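You operate a simulated robot arm through the tools that you are given. There is no shell and no other tool. Be economical: measure what you need, move in short steps, check, and stop when the job is done.

The job below is to be done with a simulated two-armed robot. You get a single attempt, and the scene is never put back.

JOB
Take the chipped tile on the top of the far table and put it away on the left part of the back counter. Hold the flashlight on the top of the far table steady with one hand and press the flashlight button to switch it on with the other. Stack the hexagon tile marked "A61" from the top of the far table on top of the hexagon tile labelled "V37". Fetch the blue colour pot from the far half of the near table and set it on top of the green duster block. Fetch the rim weight from the near half of the near table and set it on the cream labelled tile on the near half of the near table. Stack the number block marked "3" from the top of the packing bench on top of the number block labelled "1". Open the padded drawer, take the grey saddle weight from the top of the packing bench and leave it in the inside of the padded drawer, then shut the drawer. Take the square bottle that says "plain water" from the open counter at the end of the slat wall and put it on the mosaic tile there. Fetch the sponge from the open counter at the end of the slat wall and set it on the iron disc. Take the green blotter from the counter under the bottles cabinet and leave it on the counter under the bin rack. Put two of the dropper bottles from the counter under the bin rack on the counter under the left corner cabinet. Any order will do. Set down upright: colour pot, square bottle, sponge, dropper bottle.
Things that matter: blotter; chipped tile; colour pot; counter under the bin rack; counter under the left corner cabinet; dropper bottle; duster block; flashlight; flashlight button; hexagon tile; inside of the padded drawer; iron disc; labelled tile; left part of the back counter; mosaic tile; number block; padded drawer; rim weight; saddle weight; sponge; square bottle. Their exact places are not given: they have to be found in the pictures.

Only the result counts: the job must be done as asked and must still hold three seconds after the hand-in. Knocking over, shifting, dropping, spilling or breaking anything else fails it.

ROBOT AND FRAMES
Two 7-joint arms with two-finger parallel grippers on one trunk, on a base that drives. Base frame: it is fixed to the floor where the robot stands at the start and does not move with it; the origin is under the middle of the robot, x ahead of it, y to its left, z up; the surface under the hand at the start is at about z = 950. Units: mm, rad, N and s.
The left shoulder is at the start at [110, 169, 1486], the right one opposite. With the tool pointing down near the work surface each hand reaches from about 440 to 760 mm from the robot's upright axis, wherever it stands, measured 20 degrees to its own side. Places, roughly: blotter [500, -4500, 1000]; chipped tile (8x8x2 cm) [700, 0, 1000]; colour pot [4000, -500, 1000]; counter under the bin rack [1300, -4500, 900]; counter under the left corner cabinet [-500, -4500, 900]; dropper bottle [1250, -4250, 1000]; duster block (7x7x4 cm) [3900, -700, 1000]; flashlight [500, -500, 1000]; flashlight button [600, -600, 1100]; hexagon tile [2000, 0, 1000]; inside of the padded drawer [4300, -4500, 800]; iron disc (9x9x3 cm) [5200, -700, 1000]; labelled tile [4750, -750, 1000]; left part of the back counter [-1800, -3300, 900]; mosaic tile (8x8x2 cm) [2400, -4600, 900]; number block [8000, -1250, 1000]; padded drawer [4300, -4500, 700]; rim weight [4750, 250, 1000]; saddle weight [8000, -2000, 1000]; sponge (5x4x5 cm) [2100, -4300, 900]; square bottle [2500, -4500, 1000]. Payload 1.57 kg a hand.
The TCP of each hand is the grasp point between the finger pads, 30 mm short of the fingertips. In the tool frame z runs along the fingers and y along their closing line. Largest opening 80 mm; finger width 17, thickness 12; the body of the gripper, 40 by 82 mm, starts 80 mm behind the TCP.
Orientation is that of the tool frame in the base frame, as a unit quaternion [x, y, z, w]. With the fingers straight down and closing along the base's y, the tool's x points along the base's -x, its y along +y and its z along -z.

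CONTROLS
- The arms move only by the tool move_arm. It takes "left_increments", "right_increments" or both (then of equal length, played together; a hand with none holds still); each is one flat list of numbers, 7 for each row, row after row: the turn, a rotation vector about the tool's x, y, z in units of 4 degrees (1.0 is 4 degrees), then the shift along the tool's x, y, z in units of 20 mm (1.0 is 20 mm), then the opening, from 0 (shut) to 1 (fully open). In form: [rx, ry, rz, tx, ty, tz, grip, rx, ry, rz, tx, ty, tz, grip, ...]. A call has 1 to 10 rows; each row shifts and turns the commanded pose from where the row before left it, along the tool's axes as they then stand. A call with a number of a shift or a turn outside -1 to 1 is refused whole. A row lasts 0.2 s, in which the tool goes at most 50 mm and 0.15 rad; a call with a longer step from one row to the next is refused whole, and so is a gripper value outside its range. A pose out of reach is approached as far as the arm can. The call stops where the force on the tool passes 40 N (or 10 N more than at its start, if that is more) or the arm is blocked; 0.2 s more then pass. The fingers move at their own pace (about 72 mm/s each) and stop on an object; they squeeze with about 25 N. The grip force told is the motor's: it shows also when the fingers shut on nothing. Time passes only in rows, and 0.2 s behind the last, so rows that do not move let the fingers close. The reply holds the time, the measured pose of the TCP, the force on the tool along the base axes, the opening and the grip force, in the units named above and with some noise, with the torque about the TCP (base axes, N m) and any sound that the robot's microphone picked up.
- Cameras (640 x 400 px; columns grow to the right, rows downward): "scene" is now at [152.1, -46.1, 1678.5]; the picture's right is [-0.38, -0.92, 0.00], its down [-0.65, 0.27, -0.70] and it looks along [0.65, -0.27, -0.71] (base axes); focal length 255 px, centre (320, 200). "left" rides on the left gripper at [72, 7, -122] in its tool frame; the picture's right is [-0.09, 1.00, 0.00], its down [-0.84, -0.08, -0.54] and it looks along [-0.54, -0.05, 0.84] (tool axes); focal length 238 px, centre (320, 200). "right" rides on the right gripper at [72, -7, -122] in its tool frame; the picture's right is [0.09, 1.00, 0.00], its down [-0.84, 0.08, -0.54] and it looks along [-0.54, 0.05, 0.84] (tool axes); focal length 238 px, centre (320, 200).
- camera(camera): a new picture of that camera. The clock stands still meanwhile.
- slide_trunk(by): slides the trunk up (or, below 0, down) by that many mm; the arms and the scene camera ride with it, the base frame stays. It gives what a move gives, with no picture.
- base_move(legs): drives the robot by 1 to 6 legs, each [ahead, left, turn to the left] in mm, mm and rad, along the robot's own axes; the way and the turn of a leg run together, so that a leg with both is an arc; at most 1500 mm and 3.142 rad a leg. The arms and the cameras ride along, it lands a little off, and it stops where it bumps. It gives what a move gives.
- pan_tilt(pan, tilt): turns the head with the scene camera to pan (to the left, within 1.501 rad either way) and tilt (down, from -0.506 to 1.204), counted from straight ahead of the robot. It gives what a move gives.
- probe_pixels(camera, pixels): for up to 12 pixels [column, row] of the newest picture of that camera ("zoom" is the newest enlarged one), the place [x, y, z] in the base frame of the surface seen there, good to about 2 mm, but the place of the scene camera against the robot may be out by one fixed shift of up to 25 mm in any direction. The clock stands still meanwhile.
- zoom(camera, box): a new picture of the part [left, top, right, bottom] of that camera's present view, enlarged. The clock stands still meanwhile.
- job_done(): hands the job in; it is judged then, once.

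Keep the steps short. Do not move on a guess: measure, check each grasp and each placing, and mend mistakes. In all there are 385 turns and 362 pictures (those below and enlarged ones count). Leave the grippers open and the arms clear of the work at the hand-in unless told otherwise, and finish with a single line.

The tools are called after "Call:" by a JSON object that holds its "api" and its "payload". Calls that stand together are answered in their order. move_arm: Moves the arms, as the interface text tells. Its arguments: {"type":"object","properties":{"left_increments":{"type":"array","items":{"type":"number"}},"right_increments":{"type":"array","items":{"type":"number"}}},"required":[]} The other tools are called the same way: slide_trunk (by) slides the trunk up or down; base_move (legs) drives the base; pan_tilt (pan, tilt) turns the head that bears the scene camera; camera (camera) takes a picture; probe_pixels (camera, pixels) gives the place of the surface under pixels of a picture; zoom (camera, box) takes an enlarged picture of a part of a camera's view; job_done () hands the job in.

At the start:

```text
time: 0.0
left_position: [666.8, -2.9, 998.8]
left_ee_rot: [0.0, 1.0, -0.001, -0.001]
left_force: [-0.8, 0.2, 0.1]
left_ft_torque: [0.03, -0.06, 0.0]
left_width: 79.9
left_gripper_force: 0.1
right_position: [504.1, -523.7, 999.9]
right_ee_rot: [-0.001, 1.0, 0.001, 0.0]
right_force: [-0.1, -0.2, -0.5]
right_ft_torque: [-0.03, -0.02, 0.01]
right_width: 79.9
right_gripper_force: 0.1
trunk travel left (down, up): [-800.0, 90.0]
robot x, y, heading: [-0.7, -1.6, 0.001]
head pan, tilt: [-0.394, 0.789]
```

scene: 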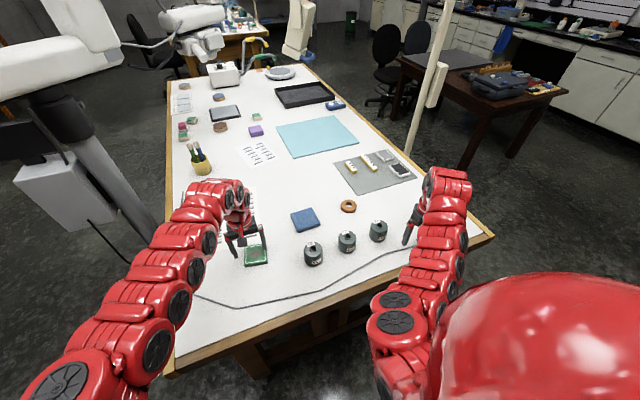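
right: 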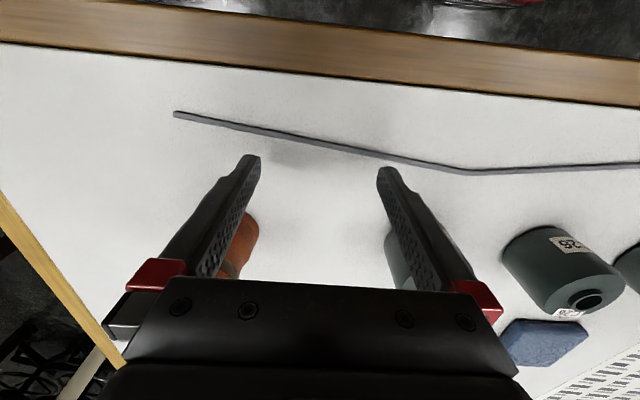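
left: 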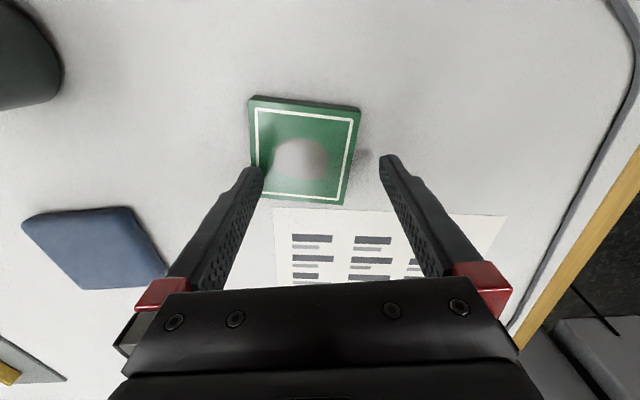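

I see a green tile under the left hand and something under the right hand. I measure these first.

Call:
{"api": "probe_pixels", "payload": {"camera": "left", "pixels": [[252, 98], [360, 108], [343, 203], [262, 190], [300, 155], [420, 60], [150, 235]]}}

Call:
{"api": "zoom", "payload": {"camera": "scene", "box": [280, 120, 500, 270]}}

Call:
{"api": "zoom", "payload": {"camera": "scene", "box": [160, 50, 380, 190]}}

```text
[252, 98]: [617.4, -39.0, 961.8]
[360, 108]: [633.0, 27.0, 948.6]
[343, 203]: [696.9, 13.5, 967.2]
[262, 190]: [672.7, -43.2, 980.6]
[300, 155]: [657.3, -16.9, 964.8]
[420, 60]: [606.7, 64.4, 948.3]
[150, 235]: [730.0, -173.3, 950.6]
```

```text
2.67 times, centred on (390, 195) of scene
```

zoom: 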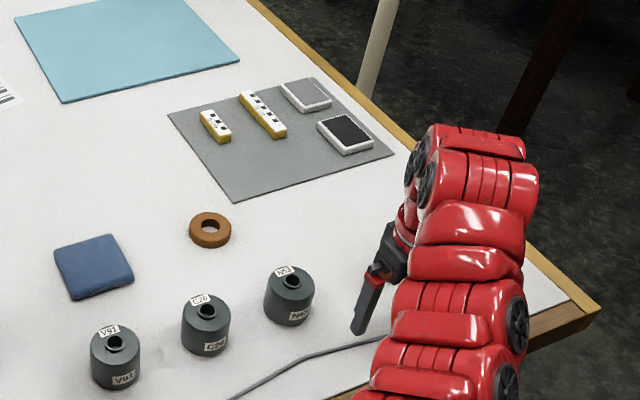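

```text
2.86 times, centred on (270, 120) of scene
```

zoom: 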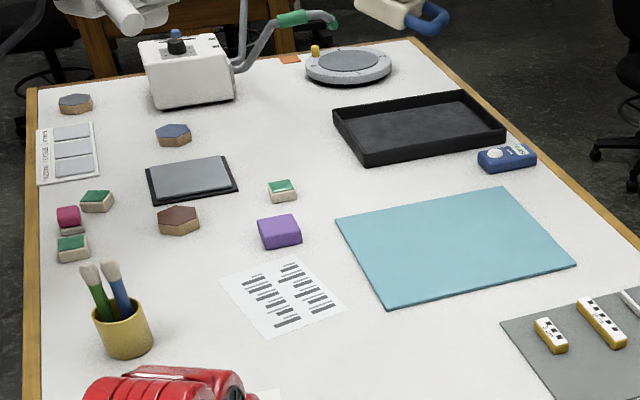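

Raise both hands straight up 120 mm to see what lies beneath.

Call:
{"api": "move_arm", "payload": {"left_increments": [0, 0, 0, 0, 0, -1, 1, 0, 0, 0, 0, 0, -1, 1, 0, 0, 0, 0, 0, -1, 1, 0, 0, 0, 0, 0, -1, 1, 0, 0, 0, 0, 0, -1, 1, 0, 0, 0, 0, 0, -1, 1], "right_increments": [0, 0, 0, 0, 0, -1, 1, 0, 0, 0, 0, 0, -1, 1, 0, 0, 0, 0, 0, -1, 1, 0, 0, 0, 0, 0, -1, 1, 0, 0, 0, 0, 0, -1, 1, 0, 0, 0, 0, 0, -1, 1]}}

Call:
{"api": "camera", "payload": {"camera": "left"}}

Call:
{"api": "camera", "payload": {"camera": "right"}}

```text
time: 1.4
left_position: [667.5, -1.2, 1119.1]
left_ee_rot: [0.0, 1.0, -0.001, 0.0]
left_force: [0.6, 0.3, -0.5]
left_ft_torque: [-0.02, -0.02, 0.02]
left_width: 80.3
left_gripper_force: 0.1
right_position: [511.0, -531.9, 1091.1]
right_ee_rot: [0.001, 1.0, -0.001, 0.0]
right_force: [-1.0, 0.8, 0.6]
right_ft_torque: [0.02, 0.02, 0.0]
right_width: 80.0
right_gripper_force: 0.1
right hand out of reach, approached as far as the arm can: row 4, 5, 6
trunk travel left (down, up): [-800.0, 90.0]
robot x, y, heading: [1.2, 1.4, -0.0]
head pan, tilt: [-0.394, 0.789]
```

```text
356 pictures are left
```

left: 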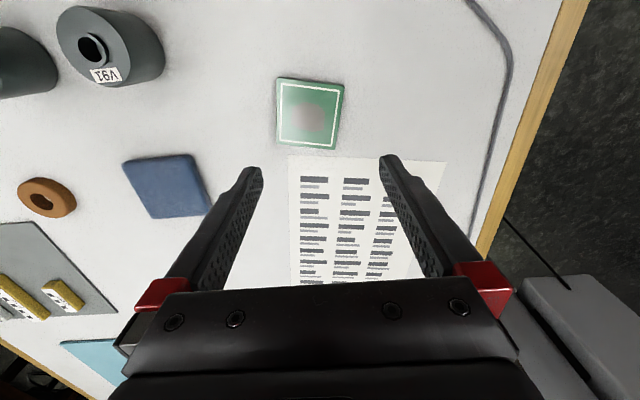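

```text
355 pictures are left
```

right: 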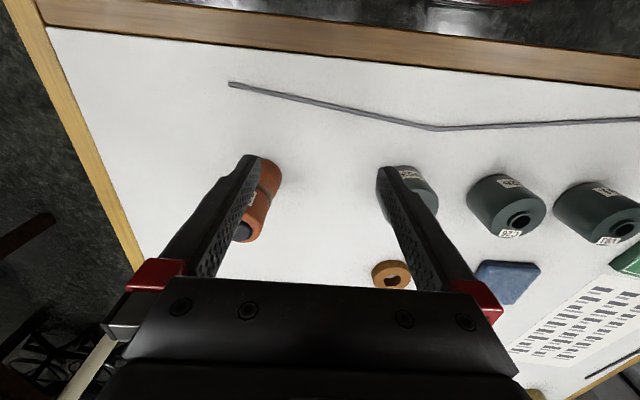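

Call:
{"api": "probe_pixels", "payload": {"camera": "left", "pixels": [[279, 81], [342, 88], [333, 145], [277, 141], [308, 112], [300, 180]]}}

Call:
{"api": "probe_pixels", "payload": {"camera": "right", "pixels": [[268, 163], [263, 190], [258, 215], [245, 232], [278, 175], [270, 215], [430, 185], [90, 200], [95, 60]]}}

Call:
{"api": "zoom", "payload": {"camera": "right", "box": [180, 120, 340, 260]}}

```text
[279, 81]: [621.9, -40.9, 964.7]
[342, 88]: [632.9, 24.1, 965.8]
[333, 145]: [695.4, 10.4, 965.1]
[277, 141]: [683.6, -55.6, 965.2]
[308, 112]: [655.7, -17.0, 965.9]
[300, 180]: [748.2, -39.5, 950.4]
```

```text
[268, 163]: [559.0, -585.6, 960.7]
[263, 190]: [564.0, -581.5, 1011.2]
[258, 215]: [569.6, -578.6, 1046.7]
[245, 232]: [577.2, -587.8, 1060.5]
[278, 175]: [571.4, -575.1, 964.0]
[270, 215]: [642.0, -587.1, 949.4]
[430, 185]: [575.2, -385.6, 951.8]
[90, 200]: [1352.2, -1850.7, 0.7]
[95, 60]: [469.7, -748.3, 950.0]
```

```text
2.86 times, centred on (260, 190) of right
```

zoom: 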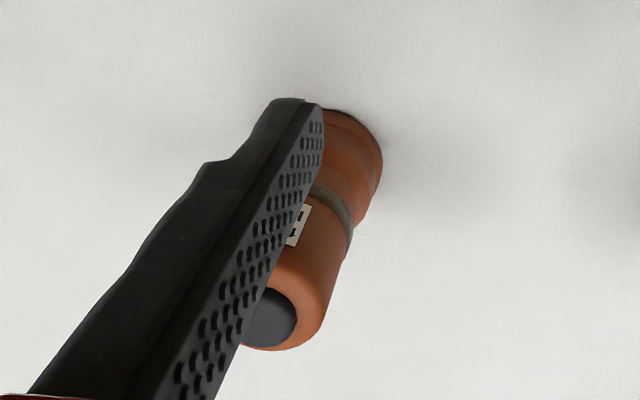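

The flashlight stands upright near (565,-590). I look around with the head to learn the room layout.

Call:
{"api": "pan_tilt", "payload": {"pan": 0.0, "tilt": 0.3}}

Call:
{"api": "camera", "payload": {"camera": "scene"}}

Call:
{"api": "pan_tilt", "payload": {"pan": -1.1, "tilt": 0.25}}

Call:
{"api": "camera", "payload": {"camera": "scene"}}

Call:
{"api": "pan_tilt", "payload": {"pan": 1.0, "tilt": 0.4}}

Call:
{"api": "camera", "payload": {"camera": "scene"}}

```text
time: 2.3
left_position: [666.2, -3.5, 1118.8]
left_ee_rot: [-0.001, 1.0, 0.001, 0.0]
left_force: [0.0, 0.7, 0.1]
left_ft_torque: [0.05, -0.01, 0.03]
left_width: 79.9
left_gripper_force: 0.1
right_position: [511.2, -531.3, 1092.3]
right_ee_rot: [0.001, 1.0, -0.001, -0.001]
right_force: [0.7, -0.5, -0.5]
right_ft_torque: [-0.01, 0.03, -0.03]
right_width: 79.9
right_gripper_force: 0.0
trunk travel left (down, up): [-800.0, 90.0]
robot x, y, heading: [0.5, -6.2, -0.002]
head pan, tilt: [0.0, 0.3]
```

```text
353 pictures are left
```

scene: 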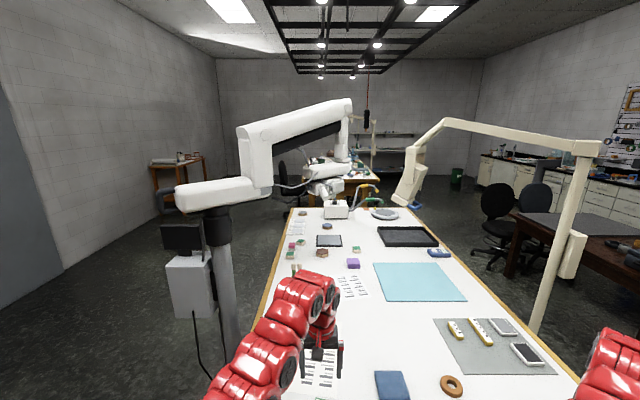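

```text
time: 3.7
left_position: [666.1, -2.9, 1119.5]
left_ee_rot: [0.0, 1.0, -0.001, 0.001]
left_force: [-0.2, 0.2, 0.0]
left_ft_torque: [0.03, -0.01, 0.01]
left_width: 80.1
left_gripper_force: 0.2
right_position: [512.1, -531.9, 1091.2]
right_ee_rot: [0.0, 1.0, 0.0, 0.0]
right_force: [-0.5, -0.1, -0.3]
right_ft_torque: [-0.02, 0.0, 0.05]
right_width: 79.8
right_gripper_force: 0.0
trunk travel left (down, up): [-800.0, 90.0]
robot x, y, heading: [-3.7, -2.5, 0.0]
head pan, tilt: [-1.1, 0.25]
```

```text
352 pictures are left
```

scene: 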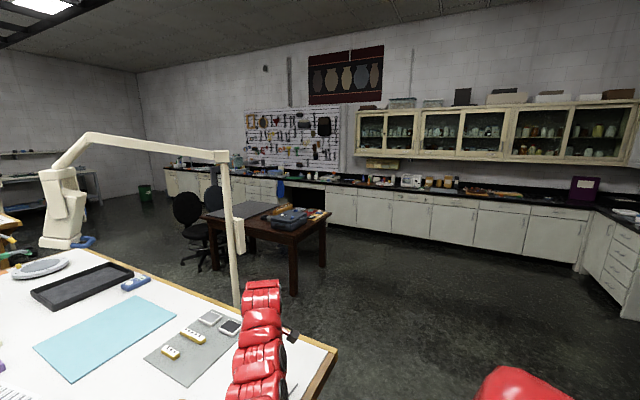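

```text
time: 5.7
left_position: [666.7, -3.2, 1119.9]
left_ee_rot: [0.0, 1.0, 0.001, 0.0]
left_force: [0.2, 0.3, -0.8]
left_ft_torque: [0.0, 0.02, 0.01]
left_width: 80.2
left_gripper_force: 0.1
right_position: [510.6, -530.7, 1091.4]
right_ee_rot: [-0.001, 1.0, 0.0, 0.001]
right_force: [0.7, 1.0, 0.0]
right_ft_torque: [0.02, -0.01, 0.0]
right_width: 79.7
right_gripper_force: 0.0
trunk travel left (down, up): [-800.0, 90.0]
robot x, y, heading: [-0.8, 2.6, 0.003]
head pan, tilt: [1.0, 0.4]
```

```text
351 pictures are left
```

scene: 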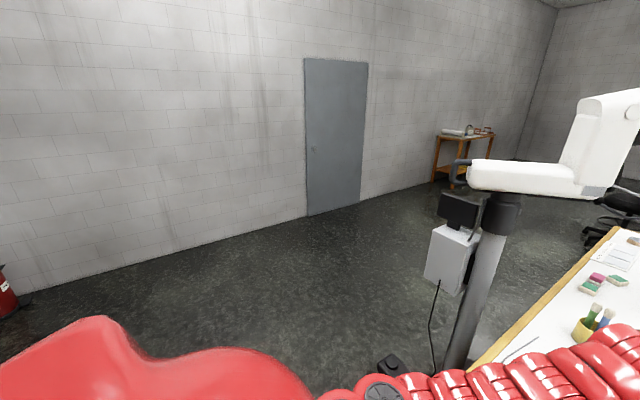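

Plan: flashlight first. Raise the trunk 80 mm, drive right so the flashlight stands ahead of the robot, then look.

Call:
{"api": "slide_trunk", "payload": {"by": 80}}

Call:
{"api": "base_move", "payload": {"legs": [[0, -590, 0]]}}

Call:
{"api": "pan_tilt", "payload": {"pan": 0.0, "tilt": 0.9}}

Call:
{"api": "camera", "payload": {"camera": "scene"}}

Call:
{"api": "camera", "payload": {"camera": "left"}}

```text
time: 6.8
left_position: [666.8, -3.4, 1197.7]
left_ee_rot: [0.0, 1.0, 0.0, 0.0]
left_force: [-0.3, 0.8, -0.1]
left_ft_torque: [0.02, -0.04, 0.01]
left_width: 80.3
left_gripper_force: 0.0
right_position: [512.9, -531.0, 1172.1]
right_ee_rot: [0.0, 1.0, 0.0, 0.0]
right_force: [-0.1, -0.2, 0.4]
right_ft_torque: [-0.02, -0.02, 0.0]
right_width: 79.8
right_gripper_force: 0.1
trunk travel left (down, up): [-880.0, 10.0]
robot x, y, heading: [-1.0, 0.2, -0.001]
head pan, tilt: [1.0, 0.4]
```

```text
time: 10.2
left_position: [666.2, -602.5, 1199.1]
left_ee_rot: [0.0, 1.0, 0.0, 0.0]
left_force: [-0.5, 0.5, -0.9]
left_ft_torque: [-0.03, 0.0, 0.0]
left_width: 80.0
left_gripper_force: 0.1
right_position: [510.6, -1131.1, 1172.7]
right_ee_rot: [0.0, 1.0, 0.0, -0.001]
right_force: [-0.8, 0.2, 0.1]
right_ft_torque: [0.0, 0.01, 0.02]
right_width: 79.8
right_gripper_force: 0.0
trunk travel left (down, up): [-880.0, 10.0]
robot x, y, heading: [0.7, -597.9, 0.001]
head pan, tilt: [1.0, 0.4]
```

```text
time: 11.5
left_position: [666.9, -602.0, 1200.0]
left_ee_rot: [0.0, 1.0, 0.0, 0.001]
left_force: [-0.4, -0.8, 0.5]
left_ft_torque: [-0.02, 0.0, 0.0]
left_width: 80.0
left_gripper_force: 0.1
right_position: [511.2, -1130.4, 1171.1]
right_ee_rot: [0.0, 1.0, 0.0, 0.0]
right_force: [-0.1, 0.9, 0.0]
right_ft_torque: [0.01, 0.04, 0.0]
right_width: 80.1
right_gripper_force: 0.0
trunk travel left (down, up): [-880.0, 10.0]
robot x, y, heading: [0.4, -602.6, 0.006]
head pan, tilt: [0.0, 0.901]
```

```text
350 pictures are left
```

scene: 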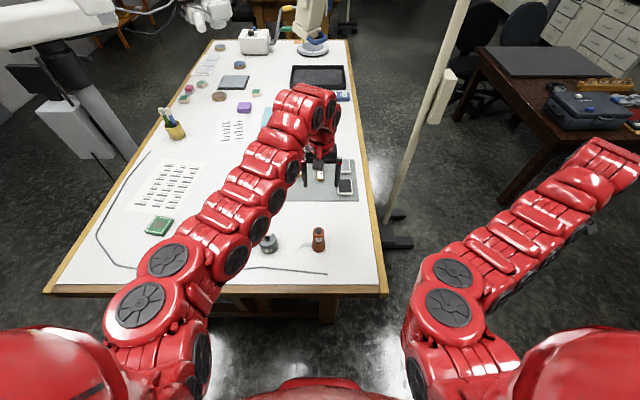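

```text
349 pictures are left
```

left: 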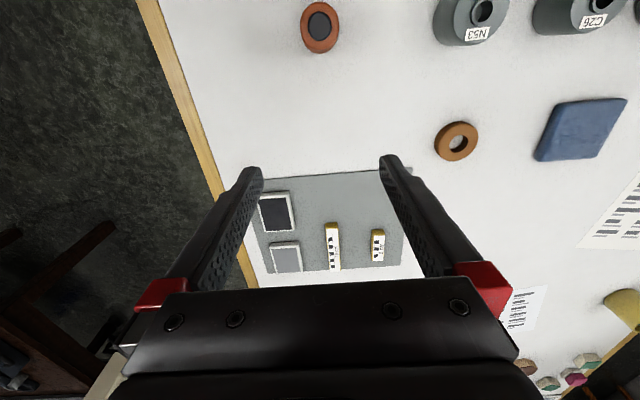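

Call:
{"api": "probe_pixels", "payload": {"camera": "left", "pixels": [[319, 24], [302, 22], [338, 22], [320, 5], [320, 43], [320, 50], [319, 30], [470, 10]]}}

Call:
{"api": "zoom", "payload": {"camera": "scene", "box": [240, 200, 400, 300]}}

Call:
{"api": "zoom", "payload": {"camera": "left", "box": [270, 0, 370, 60]}}

```text
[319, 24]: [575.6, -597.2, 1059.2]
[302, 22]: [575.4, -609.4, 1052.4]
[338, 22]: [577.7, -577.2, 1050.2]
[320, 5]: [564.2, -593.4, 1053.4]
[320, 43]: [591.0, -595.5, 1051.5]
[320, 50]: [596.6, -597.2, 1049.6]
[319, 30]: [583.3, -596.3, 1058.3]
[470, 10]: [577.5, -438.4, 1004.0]
```

```text
4.00 times, centred on (320, 250) of scene
```

zoom: 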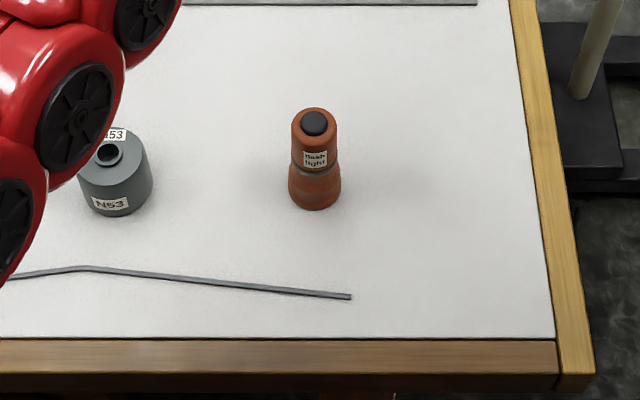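

```text
6.40 times, centred on (320, 30) of left
```

zoom: 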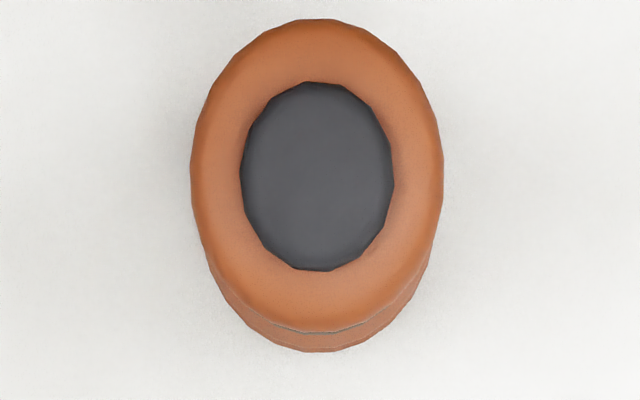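

Flashlight centre is about (577,-595), button top at z≈1059. Left hand will hold it tilted from front-left; first yaw the left hand 40°, while the right hand shuts its fingers and comes nearer.

Call:
{"api": "move_arm", "payload": {"left_increments": [0, 0, 1, 0, 0, 0, 1, 0, 0, 1, 0, 0, 0, 1, 0, 0, 1, 0, 0, 0, 1, 0, 0, 1, 0, 0, 0, 1, 0, 0, 1, 0, 0, 0, 1, 0, 0, 1, 0, 0, 0, 1, 0, 0, 1, 0, 0, 0, 1, 0, 0, 1, 0, 0, 0, 1, 0, 0, 1, 0, 0, 0, 1, 0, 0, 1, 0, 0, 0, 1], "right_increments": [0, 0, 0, 0, 1, 0, 0, 0, 0, 0, 0, 1, 0, 0, 0, 0, 0, 0, 1, 0, 0, 0, 0, 0, 0, 1, 0, 0, 0, 0, 0, 0, 1, 0, 0, 0, 0, 0, 0, 1, 0, 0, 0, 0, 0, 0, 1, 0, 0, 0, 0, 0, 0, 1, 0, 0, 0, 0, 0, 0, 1, 0, 0, 0, 0, 0, 0, 1, 0, 0]}}

Call:
{"api": "move_arm", "payload": {"left_increments": [0, -1, 0, 0, 0, 0, 1, 0, -1, 0, 0, 0, 0, 1, 0, -1, 0, 0, 0, 0, 1, 0, -1, 0, 0, 0, 0, 1, 0, -1, 0, 0, 0, 0, 1, 0, -1, 0, 0, 0, 0, 1, 0, -1, 0, 0, 0, 0, 1, 0, -1, 0, 0, 0, 0, 1, 0, -1, 0, 0, 0, 0, 1, 0, -1, 0, 0, 0, 0, 1]}}

```text
time: 13.7
left_position: [666.5, -602.7, 1198.2]
left_ee_rot: [0.342, 0.94, -0.001, 0.0]
left_force: [0.6, 0.6, -0.3]
left_ft_torque: [-0.01, 0.0, -0.03]
left_width: 79.8
left_gripper_force: 0.1
right_position: [511.7, -1120.9, 1171.5]
right_ee_rot: [0.0, 1.0, -0.001, 0.0]
right_force: [0.7, 0.0, -0.5]
right_ft_torque: [-0.02, -0.04, -0.01]
right_width: 0.0
right_gripper_force: 21.3
right hand out of reach, approached as far as the arm can: row 1, 2, 3, 4, 5, 6, 7, 8, 9, 10
trunk travel left (down, up): [-880.0, 10.0]
robot x, y, heading: [-2.4, -600.3, 0.005]
head pan, tilt: [0.0, 0.901]
```

```text
time: 15.9
left_position: [666.1, -602.5, 1199.1]
left_ee_rot: [0.322, 0.882, -0.117, 0.322]
left_force: [-0.3, -0.2, 0.7]
left_ft_torque: [0.0, 0.02, 0.0]
left_width: 80.0
left_gripper_force: 0.2
right_position: [511.2, -1120.0, 1172.0]
right_ee_rot: [-0.001, 1.0, -0.001, 0.0]
right_force: [0.0, 0.1, 0.2]
right_ft_torque: [0.03, -0.01, 0.02]
right_width: 0.0
right_gripper_force: 21.3
trunk travel left (down, up): [-880.0, 10.0]
robot x, y, heading: [3.6, -602.5, 0.002]
head pan, tilt: [0.0, 0.901]
```

The right hand is caught at its reach limit; I lower it 60 mm and bring it inward.

Call:
{"api": "move_arm", "payload": {"right_increments": [0, 0, 0, 0, 0, 1, 0, 0, 0, 0, 0, 0, 1, 0, 0, 0, 0, 0, 0, 1, 0, 0, 0, 0, 0, 1, 0, 0, 0, 0, 0, 0, 1, 0, 0, 0, 0, 0, 0, 1, 0, 0]}}

```text
time: 17.3
left_position: [665.2, -602.2, 1197.9]
left_ee_rot: [0.322, 0.883, -0.117, 0.321]
left_force: [0.6, 1.0, -0.1]
left_ft_torque: [0.02, -0.03, 0.02]
left_width: 79.6
left_gripper_force: 0.1
right_position: [524.8, -1070.1, 1099.8]
right_ee_rot: [-0.001, 1.0, 0.0, 0.0]
right_force: [-0.8, 0.3, -0.5]
right_ft_torque: [0.0, 0.03, -0.03]
right_width: 0.3
right_gripper_force: 21.3
right hand out of reach, approached as far as the arm can: row 5, 6
trunk travel left (down, up): [-880.0, 10.0]
robot x, y, heading: [-0.5, -599.9, -0.001]
head pan, tilt: [0.0, 0.901]
```

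Call:
{"api": "move_arm", "payload": {"right_increments": [0, 0, 0, 0, 0, 1, 0, 0, 0, 0, -1, 0, 1, 0, 0, 0, 0, -1, 1, 0, 0, 0, 0, 0, -1, 1, 0, 0, 0, 0, 0, 0, 1, 0, 0, 0, 0, 0, 0, 1, 0, 0, 0, 0, 0, 0, 1, 0, 0]}}

```text
time: 18.9
left_position: [666.1, -602.1, 1199.0]
left_ee_rot: [0.321, 0.883, -0.117, 0.321]
left_force: [0.1, 0.5, -0.9]
left_ft_torque: [-0.01, -0.03, 0.02]
left_width: 80.1
left_gripper_force: 0.1
right_position: [584.3, -969.4, 1059.4]
right_ee_rot: [0.0, 1.0, 0.0, 0.0]
right_force: [0.1, 0.5, 0.6]
right_ft_torque: [-0.01, -0.02, 0.01]
right_width: 0.0
right_gripper_force: 21.2
trunk travel left (down, up): [-880.0, 10.0]
robot x, y, heading: [-2.5, -602.2, 0.002]
head pan, tilt: [0.0, 0.901]
```

Left hand goes to a pre-grasp 100 mm short of the flashlight along its approach; then I look.

Call:
{"api": "move_arm", "payload": {"left_increments": [0, 0, 0, 0.963, -0.29, -0.03, 1, 0, 0, 0, 0.963, -0.29, -0.03, 1, 0, 0, 0, 0.963, -0.29, -0.03, 1, 0, 0, 0, 0.963, -0.29, -0.03, 1, 0, 0, 0, 0.963, -0.29, -0.03, 1, 0, 0, 0, 0.963, -0.29, -0.03, 1, 0, 0, 0, 0.963, -0.29, -0.03, 1, 0, 0, 0, 0.963, -0.29, -0.03, 1, 0, 0, 0, 0.963, -0.29, -0.03, 1]}}

Call:
{"api": "camera", "payload": {"camera": "left"}}

```text
time: 20.9
left_position: [544.1, -561.8, 1101.4]
left_ee_rot: [0.321, 0.883, -0.118, 0.321]
left_force: [0.9, -0.4, 0.0]
left_ft_torque: [-0.01, -0.01, -0.04]
left_width: 79.6
left_gripper_force: 0.0
left hand out of reach, approached as far as the arm can: row 9
right_position: [584.7, -970.8, 1056.3]
right_ee_rot: [0.0, 1.0, 0.0, 0.0]
right_force: [0.3, 0.9, 1.0]
right_ft_torque: [0.0, 0.04, -0.04]
right_width: 0.0
right_gripper_force: 21.7
trunk travel left (down, up): [-880.0, 10.0]
robot x, y, heading: [-1.6, -599.4, 0.002]
head pan, tilt: [0.0, 0.901]
```

```text
346 pictures are left
```

left: 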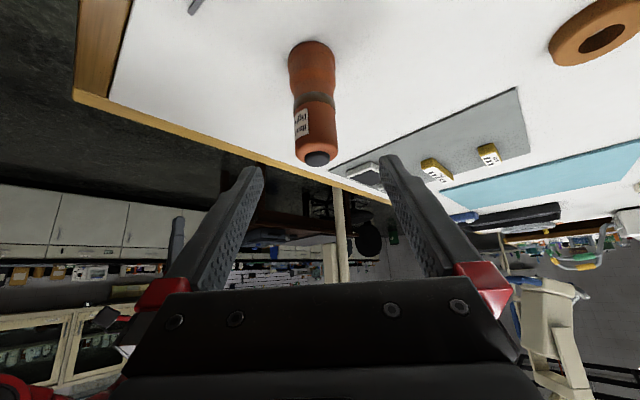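

Too close to the body; I back the base 80 mm for more room.

Call:
{"api": "base_move", "payload": {"legs": [[-80, 0, 0]]}}

Call:
{"api": "camera", "payload": {"camera": "left"}}

```text
time: 21.9
left_position: [467.7, -561.0, 1100.5]
left_ee_rot: [0.32, 0.884, -0.117, 0.32]
left_force: [0.6, 1.0, 0.4]
left_ft_torque: [0.05, 0.04, 0.03]
left_width: 79.8
left_gripper_force: 0.0
right_position: [508.9, -970.7, 1056.7]
right_ee_rot: [0.0, 1.0, 0.0, -0.001]
right_force: [0.1, -0.9, 0.1]
right_ft_torque: [0.02, 0.01, 0.02]
right_width: 0.0
right_gripper_force: 21.3
trunk travel left (down, up): [-880.0, 10.0]
robot x, y, heading: [-78.0, -601.7, 0.002]
head pan, tilt: [0.0, 0.901]
```

```text
345 pictures are left
```

left: 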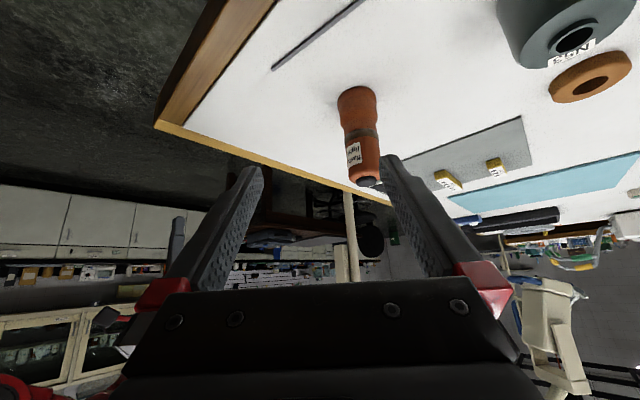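

Align the left hand sideways, then advance 80 mm; the right hand comes in to y≈-810.

Call:
{"api": "move_arm", "payload": {"left_increments": [0, 0, 0, -0.4, 0.737, 0, 1, 0, 0, 0, -0.4, 0.737, 0, 1, 0, 0, 0, -0.4, 0.737, 0, 1, 0, 0, 0, 0, 0, 1, 1, 0, 0, 0, 0, 0, 1, 1, 0, 0, 0, 0, 0, 1, 1, 0, 0, 0, 0, 0, 1, 1], "right_increments": [0, 0, 0, -0.5, 1, 0, 0, 0, 0, 0, -0.5, 1, 0, 0, 0, 0, 0, -0.5, 1, 0, 0, 0, 0, 0, -0.5, 1, 0, 0, 0, 0, 0, -0.5, 1, 0, 0, 0, 0, 0, -0.5, 1, 0, 0, 0, 0, 0, -0.5, 1, 0, 0]}}

Call:
{"api": "camera", "payload": {"camera": "left"}}

Call:
{"api": "camera", "payload": {"camera": "scene"}}

```text
time: 23.5
left_position: [549.3, -569.5, 1054.9]
left_ee_rot: [0.32, 0.884, -0.117, 0.321]
left_force: [-0.1, 0.0, -0.6]
left_ft_torque: [-0.02, -0.03, -0.01]
left_width: 79.7
left_gripper_force: 0.1
right_position: [579.2, -827.4, 1055.9]
right_ee_rot: [-0.001, 1.0, 0.0, 0.0]
right_force: [0.7, -0.2, 0.5]
right_ft_torque: [-0.01, 0.03, 0.03]
right_width: 0.0
right_gripper_force: 20.9
trunk travel left (down, up): [-880.0, 10.0]
robot x, y, heading: [-80.5, -599.0, 0.002]
head pan, tilt: [0.0, 0.901]
```

```text
344 pictures are left
```

left: 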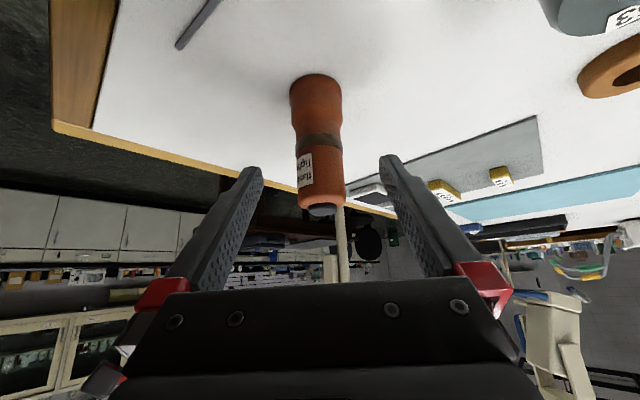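

```text
343 pictures are left
```

scene: 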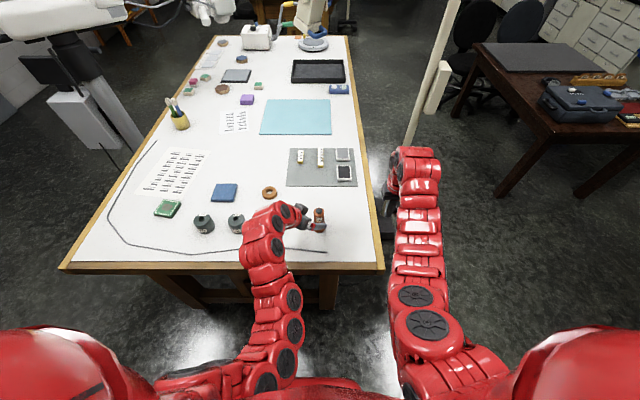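

Well centred. Advance 54 mm and close softly on the flashlight.

Call:
{"api": "move_arm", "payload": {"left_increments": [0, 0, 0, 0, 0, 0.9, 1, 0, 0, 0, 0, 0, 0.9, 1, 0, 0, 0, 0, 0, 0.9, 1, 0, 0, 0, 0, 0, 0, 0, 0, 0, 0, 0, 0, 0, 0, 0, 0, 0, 0, 0, 0, 0, 0, 0, 0, 0, 0, 0, 0]}}

Call:
{"api": "camera", "payload": {"camera": "left"}}

```text
time: 25.1
left_position: [574.6, -593.3, 1014.0]
left_ee_rot: [0.32, 0.884, -0.117, 0.321]
left_force: [-0.2, -0.1, 0.2]
left_ft_torque: [0.01, -0.01, -0.01]
left_width: 36.2
left_gripper_force: 25.4
right_position: [577.7, -828.4, 1058.1]
right_ee_rot: [-0.001, 1.0, 0.0, 0.001]
right_force: [-0.6, 1.3, -0.9]
right_ft_torque: [0.03, 0.0, 0.02]
right_width: 0.0
right_gripper_force: 21.4
trunk travel left (down, up): [-880.0, 10.0]
robot x, y, heading: [-77.2, -598.8, 0.004]
head pan, tilt: [0.0, 0.901]
```

```text
342 pictures are left
```

left: 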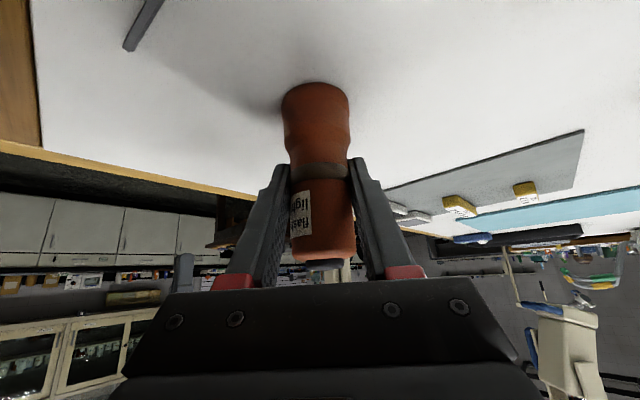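

Held (36 mm). Right hand rises to z≈1130 and comes over.

Call:
{"api": "move_arm", "payload": {"right_increments": [0, 0, 0, 0, 0, -1, 0, 0, 0, 0, 0, 0, -1, 0, 0, 0, 0, 0, 0, -1, 0, 0, 0, 0, 0, 0, -0.8, 0, 0, 0, 0, 0, 1, 0, 0, 0, 0, 0, 0, 1, 0, 0, 0, 0, 0, 0, 1, 0, 0, 0, 0, 0, 0, 1, 0, 0, 0, 0, 0, 0, 1, 0, 0, 0, 0, 0, 0, 1, 0, 0]}}

Call:
{"api": "camera", "payload": {"camera": "right"}}

```text
time: 27.3
left_position: [574.3, -592.7, 1013.9]
left_ee_rot: [0.32, 0.883, -0.117, 0.322]
left_force: [-0.1, 0.8, 0.4]
left_ft_torque: [0.03, -0.01, 0.0]
left_width: 36.1
left_gripper_force: 25.0
right_position: [577.0, -710.3, 1132.8]
right_ee_rot: [-0.001, 1.0, 0.0, 0.0]
right_force: [-1.0, 0.0, -0.3]
right_ft_torque: [0.0, -0.01, 0.0]
right_width: 0.1
right_gripper_force: 22.1
trunk travel left (down, up): [-880.0, 10.0]
robot x, y, heading: [-74.1, -601.7, 0.001]
head pan, tilt: [0.0, 0.901]
```

```text
341 pictures are left
```

right: 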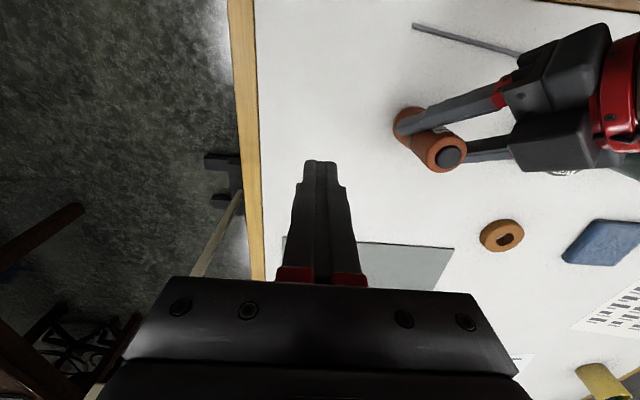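

Call:
{"api": "probe_pixels", "payload": {"camera": "right", "pixels": [[449, 156], [455, 153], [443, 158], [447, 148], [451, 163]]}}

```text
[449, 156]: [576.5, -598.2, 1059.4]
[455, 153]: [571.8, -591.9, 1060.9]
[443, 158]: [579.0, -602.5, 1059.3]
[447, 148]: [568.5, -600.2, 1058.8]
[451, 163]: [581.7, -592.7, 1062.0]
```

Call:
{"api": "move_arm", "payload": {"right_increments": [0, 0, 0, 0, 1, 0, 0, 0, 0, 0, 0, 1, 0, 0, 0, 0, 0, 0, 1, 0, 0, 0, 0, 0, 0, 1, 0, 0, 0, 0, 0, 0, 1, 0, 0, 0, 0, 0, 0.05, 0.7, 0, 0, 0, 0, 0, 0, 0, 0.9, 0]}}

Call:
{"api": "camera", "payload": {"camera": "right"}}

```text
time: 28.9
left_position: [574.8, -594.3, 1014.8]
left_ee_rot: [0.321, 0.884, -0.117, 0.32]
left_force: [0.1, -0.3, -0.3]
left_ft_torque: [0.03, 0.04, -0.03]
left_width: 35.9
left_gripper_force: 25.1
right_position: [574.3, -597.2, 1116.4]
right_ee_rot: [-0.001, 1.0, 0.0, 0.001]
right_force: [-0.1, 0.3, 0.2]
right_ft_torque: [0.03, 0.02, -0.01]
right_width: 0.1
right_gripper_force: 21.6
trunk travel left (down, up): [-880.0, 10.0]
robot x, y, heading: [-79.1, -599.2, 0.002]
head pan, tilt: [0.0, 0.901]
```

```text
340 pictures are left
```

right: 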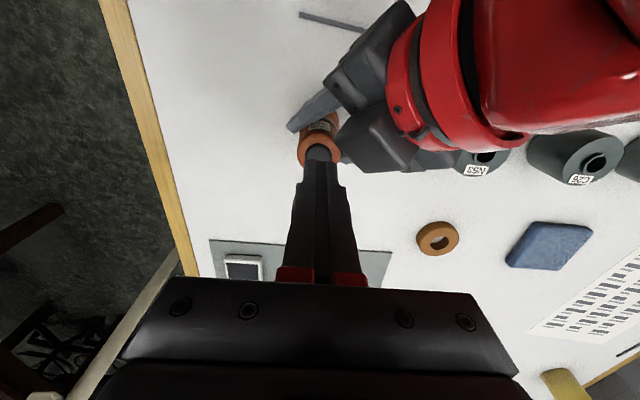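

Tip is over the button. Press down in small steps.

Call:
{"api": "move_arm", "payload": {"right_increments": [0, 0, 0, 0, 0, 0.9, 0, 0, 0, 0, 0, 0, 0.25, 0, 0, 0, 0, 0, 0, 0.15, 0, 0, 0, 0, 0, 0, 0.15, 0]}}

```text
time: 29.9
left_position: [574.5, -592.5, 1014.6]
left_ee_rot: [0.32, 0.884, -0.116, 0.321]
left_force: [-0.6, -0.2, -1.1]
left_ft_torque: [-0.01, 0.02, 0.01]
left_width: 36.2
left_gripper_force: 24.6
right_position: [574.9, -594.9, 1086.9]
right_ee_rot: [-0.002, 1.0, 0.0, 0.0]
right_force: [0.8, -0.8, 2.4]
right_ft_torque: [0.0, -0.02, 0.01]
right_width: 0.0
right_gripper_force: 21.7
trunk travel left (down, up): [-880.0, 10.0]
robot x, y, heading: [-75.7, -600.9, 0.004]
head pan, tilt: [0.0, 0.901]
heard: click
```

A click: the flashlight is switched on. Raise the right hand, move it off to the right.

Call:
{"api": "move_arm", "payload": {"right_increments": [0, 0, 0, 0, 0, -0.9, 0, 0, 0, 0, 0, 0, -1, 0, 0, 0, 0, 0, 0, -0.5, 0, 0, 0, 0, 0, -1, 0, 0, 0, 0, 0, 0, -1, 0, 0, 0, 0, 0, 0, -1, 0, 0, 0, 0, 0, 0, -1, 0, 0, 0, 0, 0, 0, -1, 0, 0, 0, 0, 0, 0, -1, 0, 0, 0, 0, 0, 0, -1, 0, 0]}}

Call:
{"api": "camera", "payload": {"camera": "right"}}

Call:
{"api": "camera", "payload": {"camera": "left"}}

```text
time: 32.1
left_position: [573.7, -592.4, 1015.2]
left_ee_rot: [0.32, 0.883, -0.117, 0.321]
left_force: [0.1, 0.1, 0.5]
left_ft_torque: [-0.01, 0.01, 0.0]
left_width: 35.9
left_gripper_force: 25.1
right_position: [575.3, -737.5, 1134.8]
right_ee_rot: [-0.003, 1.0, 0.001, 0.0]
right_force: [0.0, 0.1, 0.3]
right_ft_torque: [-0.01, -0.06, -0.01]
right_width: 0.3
right_gripper_force: 21.0
trunk travel left (down, up): [-880.0, 10.0]
robot x, y, heading: [-76.5, -600.0, 0.004]
head pan, tilt: [0.0, 0.901]
```

```text
339 pictures are left
```

right: 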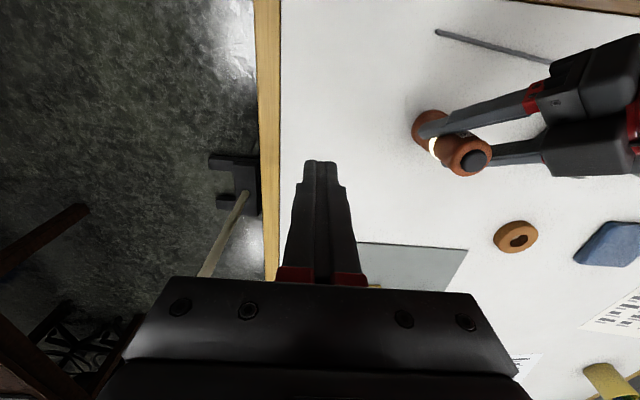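

```text
338 pictures are left
```

left: 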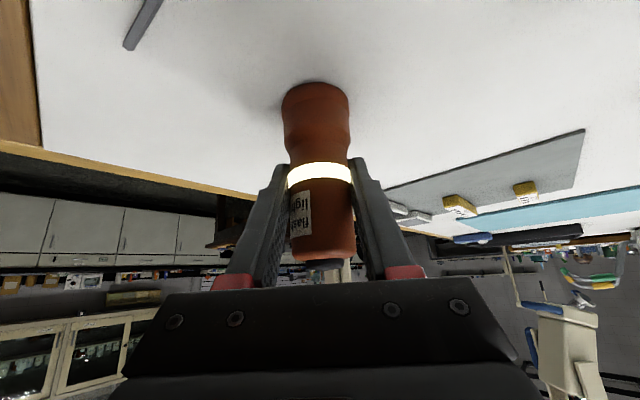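

The ring glows: on. Open the left hand, back off along its axis, then check.

Call:
{"api": "move_arm", "payload": {"left_increments": [0, 0, 0, 0, 0, 0, 0.7, 0, 0, 0, 0, 0, 0, 1, 0, 0, 0, 0, 0, 0, 1, 0, 0, 0, 0, 0, -1, 1, 0, 0, 0, 0, 0, -1, 1, 0, 0, 0, 0, 0, -1, 1, 0, 0, 0, 0, 0, -1, 1, 0, 0, 0, 0, 0, -1, 1, 0, 0, 0, 0, 0, -0.5, 1]}}

Call:
{"api": "camera", "payload": {"camera": "left"}}

```text
time: 34.1
left_position: [518.9, -547.8, 1100.1]
left_ee_rot: [0.322, 0.884, -0.117, 0.32]
left_force: [-0.4, 0.4, 0.4]
left_ft_torque: [-0.01, 0.0, 0.0]
left_width: 80.2
left_gripper_force: 0.1
right_position: [575.8, -737.1, 1135.0]
right_ee_rot: [-0.001, 1.0, 0.001, -0.001]
right_force: [0.6, 0.1, -0.4]
right_ft_torque: [-0.02, 0.01, 0.01]
right_width: 0.1
right_gripper_force: 21.7
trunk travel left (down, up): [-880.0, 10.0]
robot x, y, heading: [-75.4, -597.7, 0.004]
head pan, tilt: [0.0, 0.901]
```

```text
337 pictures are left
```

left: 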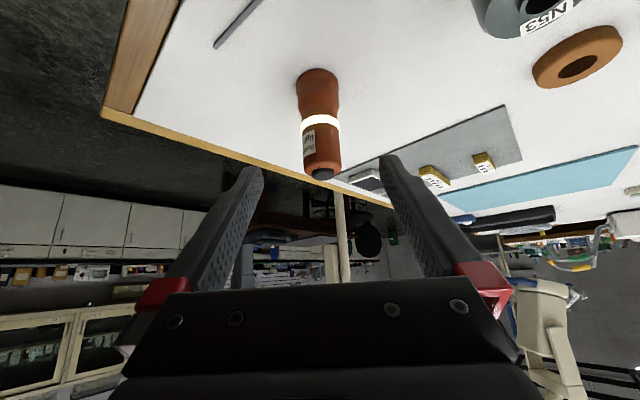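

Flashlight stands lit. Undo the left hand's pitch and most of its yaw (keeping 10° to match the green tile).

Call:
{"api": "move_arm", "payload": {"left_increments": [0, 1, 0, 0, 0, 0, 1, 0, 1, 0, 0, 0, 0, 1, 0, 1, 0, 0, 0, 0, 1, 0, 1, 0, 0, 0, 0, 1, 0, 1, 0, 0, 0, 0, 1, 0, 1, 0, 0, 0, 0, 1, 0, 1, 0, 0, 0, 0, 1, 0, 1, 0, 0, 0, 0, 1, 0, 1, 0, 0, 0, 0, 1, 0, 1, 0, 0, 0, 0, 1]}}

Call:
{"api": "move_arm", "payload": {"left_increments": [0, 0, -0.74, -0.2, 0, 0, 1, 0, 0, -0.74, -0.2, 0, 0, 1, 0, 0, -0.74, -0.2, 0, 0, 1, 0, 0, -0.74, -0.2, 0, 0, 1, 0, 0, -0.74, -0.2, 0, 0, 1, 0, 0, -0.74, -0.2, 0, 0, 1, 0, 0, -0.74, -0.2, 0, 0, 1, 0, 0, -0.74, -0.2, 0, 0, 1, 0, 0, -0.74, -0.2, 0, 0, 1, 0, 0, -0.74, -0.2, 0, 0, 1]}}

Call:
{"api": "base_move", "payload": {"legs": [[0, 560, 0]]}}

Call:
{"api": "camera", "payload": {"camera": "left"}}

```text
time: 36.3
left_position: [524.4, -553.8, 1098.8]
left_ee_rot: [0.347, 0.938, 0.0, 0.028]
left_force: [0.2, 0.4, 0.0]
left_ft_torque: [0.0, 0.0, -0.02]
left_width: 80.1
left_gripper_force: 0.0
left hand out of reach, approached as far as the arm can: row 2
right_position: [578.2, -738.1, 1134.3]
right_ee_rot: [0.0, 1.0, 0.001, 0.0]
right_force: [-0.5, 0.3, 0.0]
right_ft_torque: [0.0, 0.01, 0.01]
right_width: 0.0
right_gripper_force: 21.2
trunk travel left (down, up): [-880.0, 10.0]
robot x, y, heading: [-76.9, -602.8, 0.001]
head pan, tilt: [0.0, 0.901]
```

```text
time: 38.5
left_position: [560.7, -570.2, 1102.7]
left_ee_rot: [0.095, 0.995, -0.007, 0.027]
left_force: [-0.4, -1.4, -0.1]
left_ft_torque: [-0.01, -0.02, 0.0]
left_width: 80.1
left_gripper_force: 0.1
right_position: [576.0, -737.8, 1134.5]
right_ee_rot: [-0.001, 1.0, 0.0, 0.0]
right_force: [-0.2, 0.2, 0.1]
right_ft_torque: [0.0, 0.0, -0.01]
right_width: 0.1
right_gripper_force: 21.3
trunk travel left (down, up): [-880.0, 10.0]
robot x, y, heading: [-80.1, -600.1, 0.005]
head pan, tilt: [0.0, 0.901]
```

```text
time: 41.8
left_position: [553.0, 3.6, 1103.6]
left_ee_rot: [0.087, 0.996, -0.007, 0.027]
left_force: [0.2, 0.0, -0.2]
left_ft_torque: [0.0, 0.0, 0.02]
left_width: 79.9
left_gripper_force: 0.1
right_position: [572.3, -163.5, 1132.6]
right_ee_rot: [-0.009, 1.0, 0.0, 0.0]
right_force: [0.3, 0.7, 0.1]
right_ft_torque: [0.04, 0.01, -0.03]
right_width: 0.0
right_gripper_force: 22.0
trunk travel left (down, up): [-880.0, 10.0]
robot x, y, heading: [-80.7, -35.8, 0.015]
head pan, tilt: [0.0, 0.901]
```

```text
336 pictures are left
```

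left: 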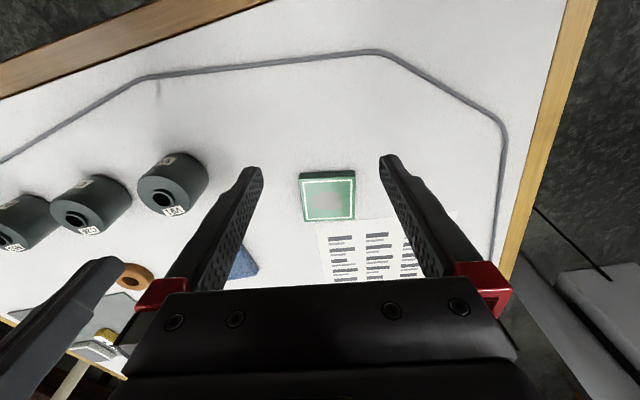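

I look at the hexagon tiles further along the table and measure places and table edges.

Call:
{"api": "pan_tilt", "payload": {"pan": 0.0, "tilt": 0.45}}

Call:
{"api": "zoom", "payload": {"camera": "scene", "box": [200, 120, 440, 270]}}

Call:
{"api": "camera", "payload": {"camera": "scene"}}

```text
time: 42.7
left_position: [552.4, 4.0, 1103.2]
left_ee_rot: [0.087, 0.996, -0.007, 0.028]
left_force: [-0.4, 0.7, -0.2]
left_ft_torque: [0.01, -0.02, 0.0]
left_width: 80.2
left_gripper_force: 0.1
right_position: [572.8, -163.2, 1134.7]
right_ee_rot: [-0.01, 1.0, 0.0, -0.001]
right_force: [0.6, 0.0, -0.7]
right_ft_torque: [0.04, 0.01, 0.01]
right_width: 0.2
right_gripper_force: 21.5
trunk travel left (down, up): [-880.0, 10.0]
robot x, y, heading: [-85.7, -37.3, 0.021]
head pan, tilt: [0.0, 0.45]
```

```text
2.67 times, centred on (320, 195) of scene
```

zoom: 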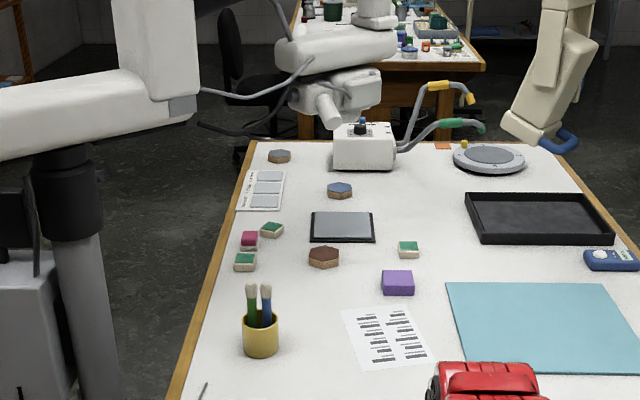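

```text
334 pictures are left
```

scene: 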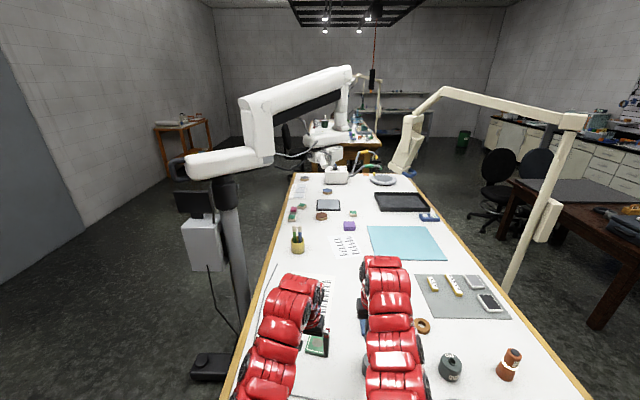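

Call:
{"api": "probe_pixels", "payload": {"camera": "zoom", "pixels": [[280, 154], [340, 188], [323, 256], [262, 147], [575, 165], [225, 300], [80, 330], [30, 300], [330, 145], [600, 210], [385, 45], [450, 60]]}}

Call:
{"api": "probe_pixels", "payload": {"camera": "scene", "pixels": [[210, 360], [235, 375], [240, 300], [500, 285], [385, 140], [150, 330], [300, 150], [270, 190], [420, 130], [470, 130]]}}

```text
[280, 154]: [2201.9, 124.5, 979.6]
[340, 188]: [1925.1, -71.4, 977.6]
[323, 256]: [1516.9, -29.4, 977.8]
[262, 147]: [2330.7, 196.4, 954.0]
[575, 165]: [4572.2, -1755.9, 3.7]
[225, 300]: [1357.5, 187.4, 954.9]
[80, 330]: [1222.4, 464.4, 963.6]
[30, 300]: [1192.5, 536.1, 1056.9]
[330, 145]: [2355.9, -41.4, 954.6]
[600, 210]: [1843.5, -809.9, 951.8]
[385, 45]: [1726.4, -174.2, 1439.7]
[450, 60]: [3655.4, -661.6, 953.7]
```

```text
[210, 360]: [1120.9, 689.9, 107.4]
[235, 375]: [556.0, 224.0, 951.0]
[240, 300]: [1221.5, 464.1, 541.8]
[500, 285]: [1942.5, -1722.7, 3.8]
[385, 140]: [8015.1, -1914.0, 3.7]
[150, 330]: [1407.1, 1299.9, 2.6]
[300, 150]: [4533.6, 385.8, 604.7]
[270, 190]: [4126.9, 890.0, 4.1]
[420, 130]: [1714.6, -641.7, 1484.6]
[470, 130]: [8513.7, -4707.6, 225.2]
```

Hexagon tiles are at about (2202,124), (1925,-71), (1517,-29); they must be reached from the left long side, past the white stand at (1220,464). I back off, drive left, and check the way.

Call:
{"api": "base_move", "payload": {"legs": [[-450, 0, 0], [0, 1500, 0], [0, 200, 0]]}}

Call:
{"api": "camera", "payload": {"camera": "scene"}}

```text
time: 53.6
left_position: [68.9, 1709.4, 1102.8]
left_ee_rot: [0.079, 0.997, -0.006, 0.026]
left_force: [-0.1, -0.9, 0.2]
left_ft_torque: [0.0, 0.01, 0.0]
left_width: 80.1
left_gripper_force: 0.1
right_position: [89.6, 1543.7, 1134.8]
right_ee_rot: [-0.019, 1.0, 0.002, 0.0]
right_force: [0.1, -0.9, -0.1]
right_ft_torque: [-0.02, 0.0, 0.02]
right_width: 0.1
right_gripper_force: 21.1
trunk travel left (down, up): [-880.0, 10.0]
robot x, y, heading: [-563.2, 1657.2, 0.034]
head pan, tilt: [0.0, 0.45]
```

```text
333 pictures are left
```

scene: 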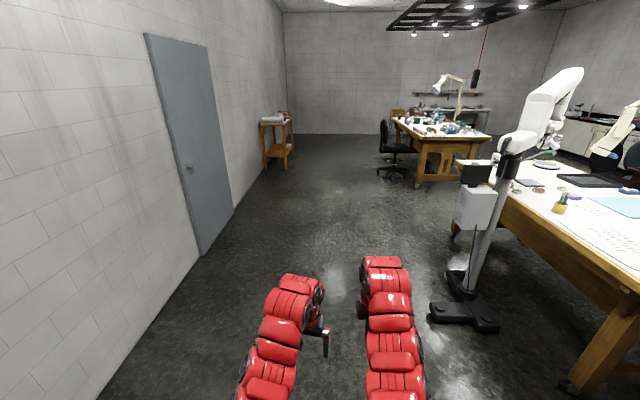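

Call:
{"api": "probe_pixels", "payload": {"camera": "scene", "pixels": [[210, 250], [258, 185], [440, 320], [465, 205], [548, 80], [565, 70], [500, 160], [383, 165], [420, 180], [262, 150], [545, 70]]}}

```text
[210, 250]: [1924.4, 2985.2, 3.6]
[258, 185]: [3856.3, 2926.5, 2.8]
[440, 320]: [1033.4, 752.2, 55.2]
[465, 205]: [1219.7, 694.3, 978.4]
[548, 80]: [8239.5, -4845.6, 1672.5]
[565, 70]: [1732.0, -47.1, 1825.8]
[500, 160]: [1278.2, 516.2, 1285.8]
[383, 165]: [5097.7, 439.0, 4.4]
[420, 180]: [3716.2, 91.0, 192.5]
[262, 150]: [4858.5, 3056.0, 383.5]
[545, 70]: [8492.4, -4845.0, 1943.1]
```

Way is clear. Drive forward along y≈1650 to x≈2060, turn right to face the table.

Call:
{"api": "base_move", "payload": {"legs": [[0, 0, -0.034], [1500, 0, 0], [1120, 0, 0], [0, 0, -1.571], [600, 0, 0]]}}

Call:
{"api": "pan_tilt", "payload": {"pan": 0.0, "tilt": 0.5}}

Call:
{"api": "camera", "payload": {"camera": "scene"}}

```text
time: 73.5
left_position: [2115.0, 511.7, 1103.9]
left_ee_rot: [0.764, 0.644, -0.024, 0.015]
left_force: [-0.4, 0.3, 0.7]
left_ft_torque: [0.01, 0.0, 0.02]
left_width: 80.0
left_gripper_force: 0.1
right_position: [1947.7, 491.5, 1135.0]
right_ee_rot: [0.699, 0.715, -0.001, 0.0]
right_force: [-0.2, -0.3, 0.6]
right_ft_torque: [0.0, 0.03, 0.04]
right_width: 0.3
right_gripper_force: 21.6
trunk travel left (down, up): [-880.0, 10.0]
robot x, y, heading: [2075.5, 1148.1, -1.546]
head pan, tilt: [0.0, 0.45]
```

```text
time: 74.2
left_position: [2115.1, 510.4, 1103.3]
left_ee_rot: [0.765, 0.644, -0.024, 0.014]
left_force: [0.5, 0.9, 0.5]
left_ft_torque: [-0.03, -0.01, 0.0]
left_width: 80.1
left_gripper_force: 0.0
right_position: [1947.6, 490.6, 1134.3]
right_ee_rot: [0.699, 0.715, 0.0, 0.0]
right_force: [-0.1, -0.1, 0.7]
right_ft_torque: [0.0, 0.02, 0.0]
right_width: 0.0
right_gripper_force: 20.9
trunk travel left (down, up): [-880.0, 10.0]
robot x, y, heading: [2069.5, 1147.3, -1.55]
head pan, tilt: [0.0, 0.499]
```

```text
332 pictures are left
```

scene: 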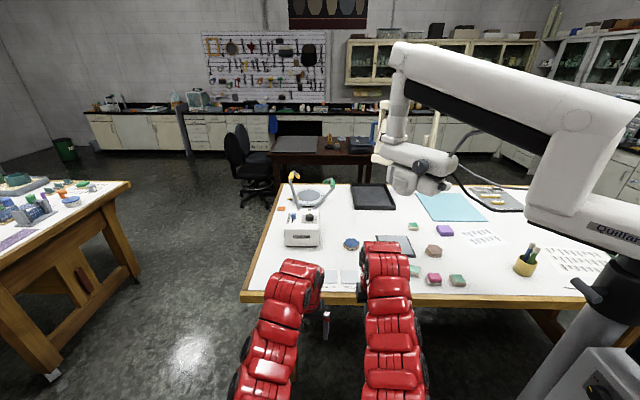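

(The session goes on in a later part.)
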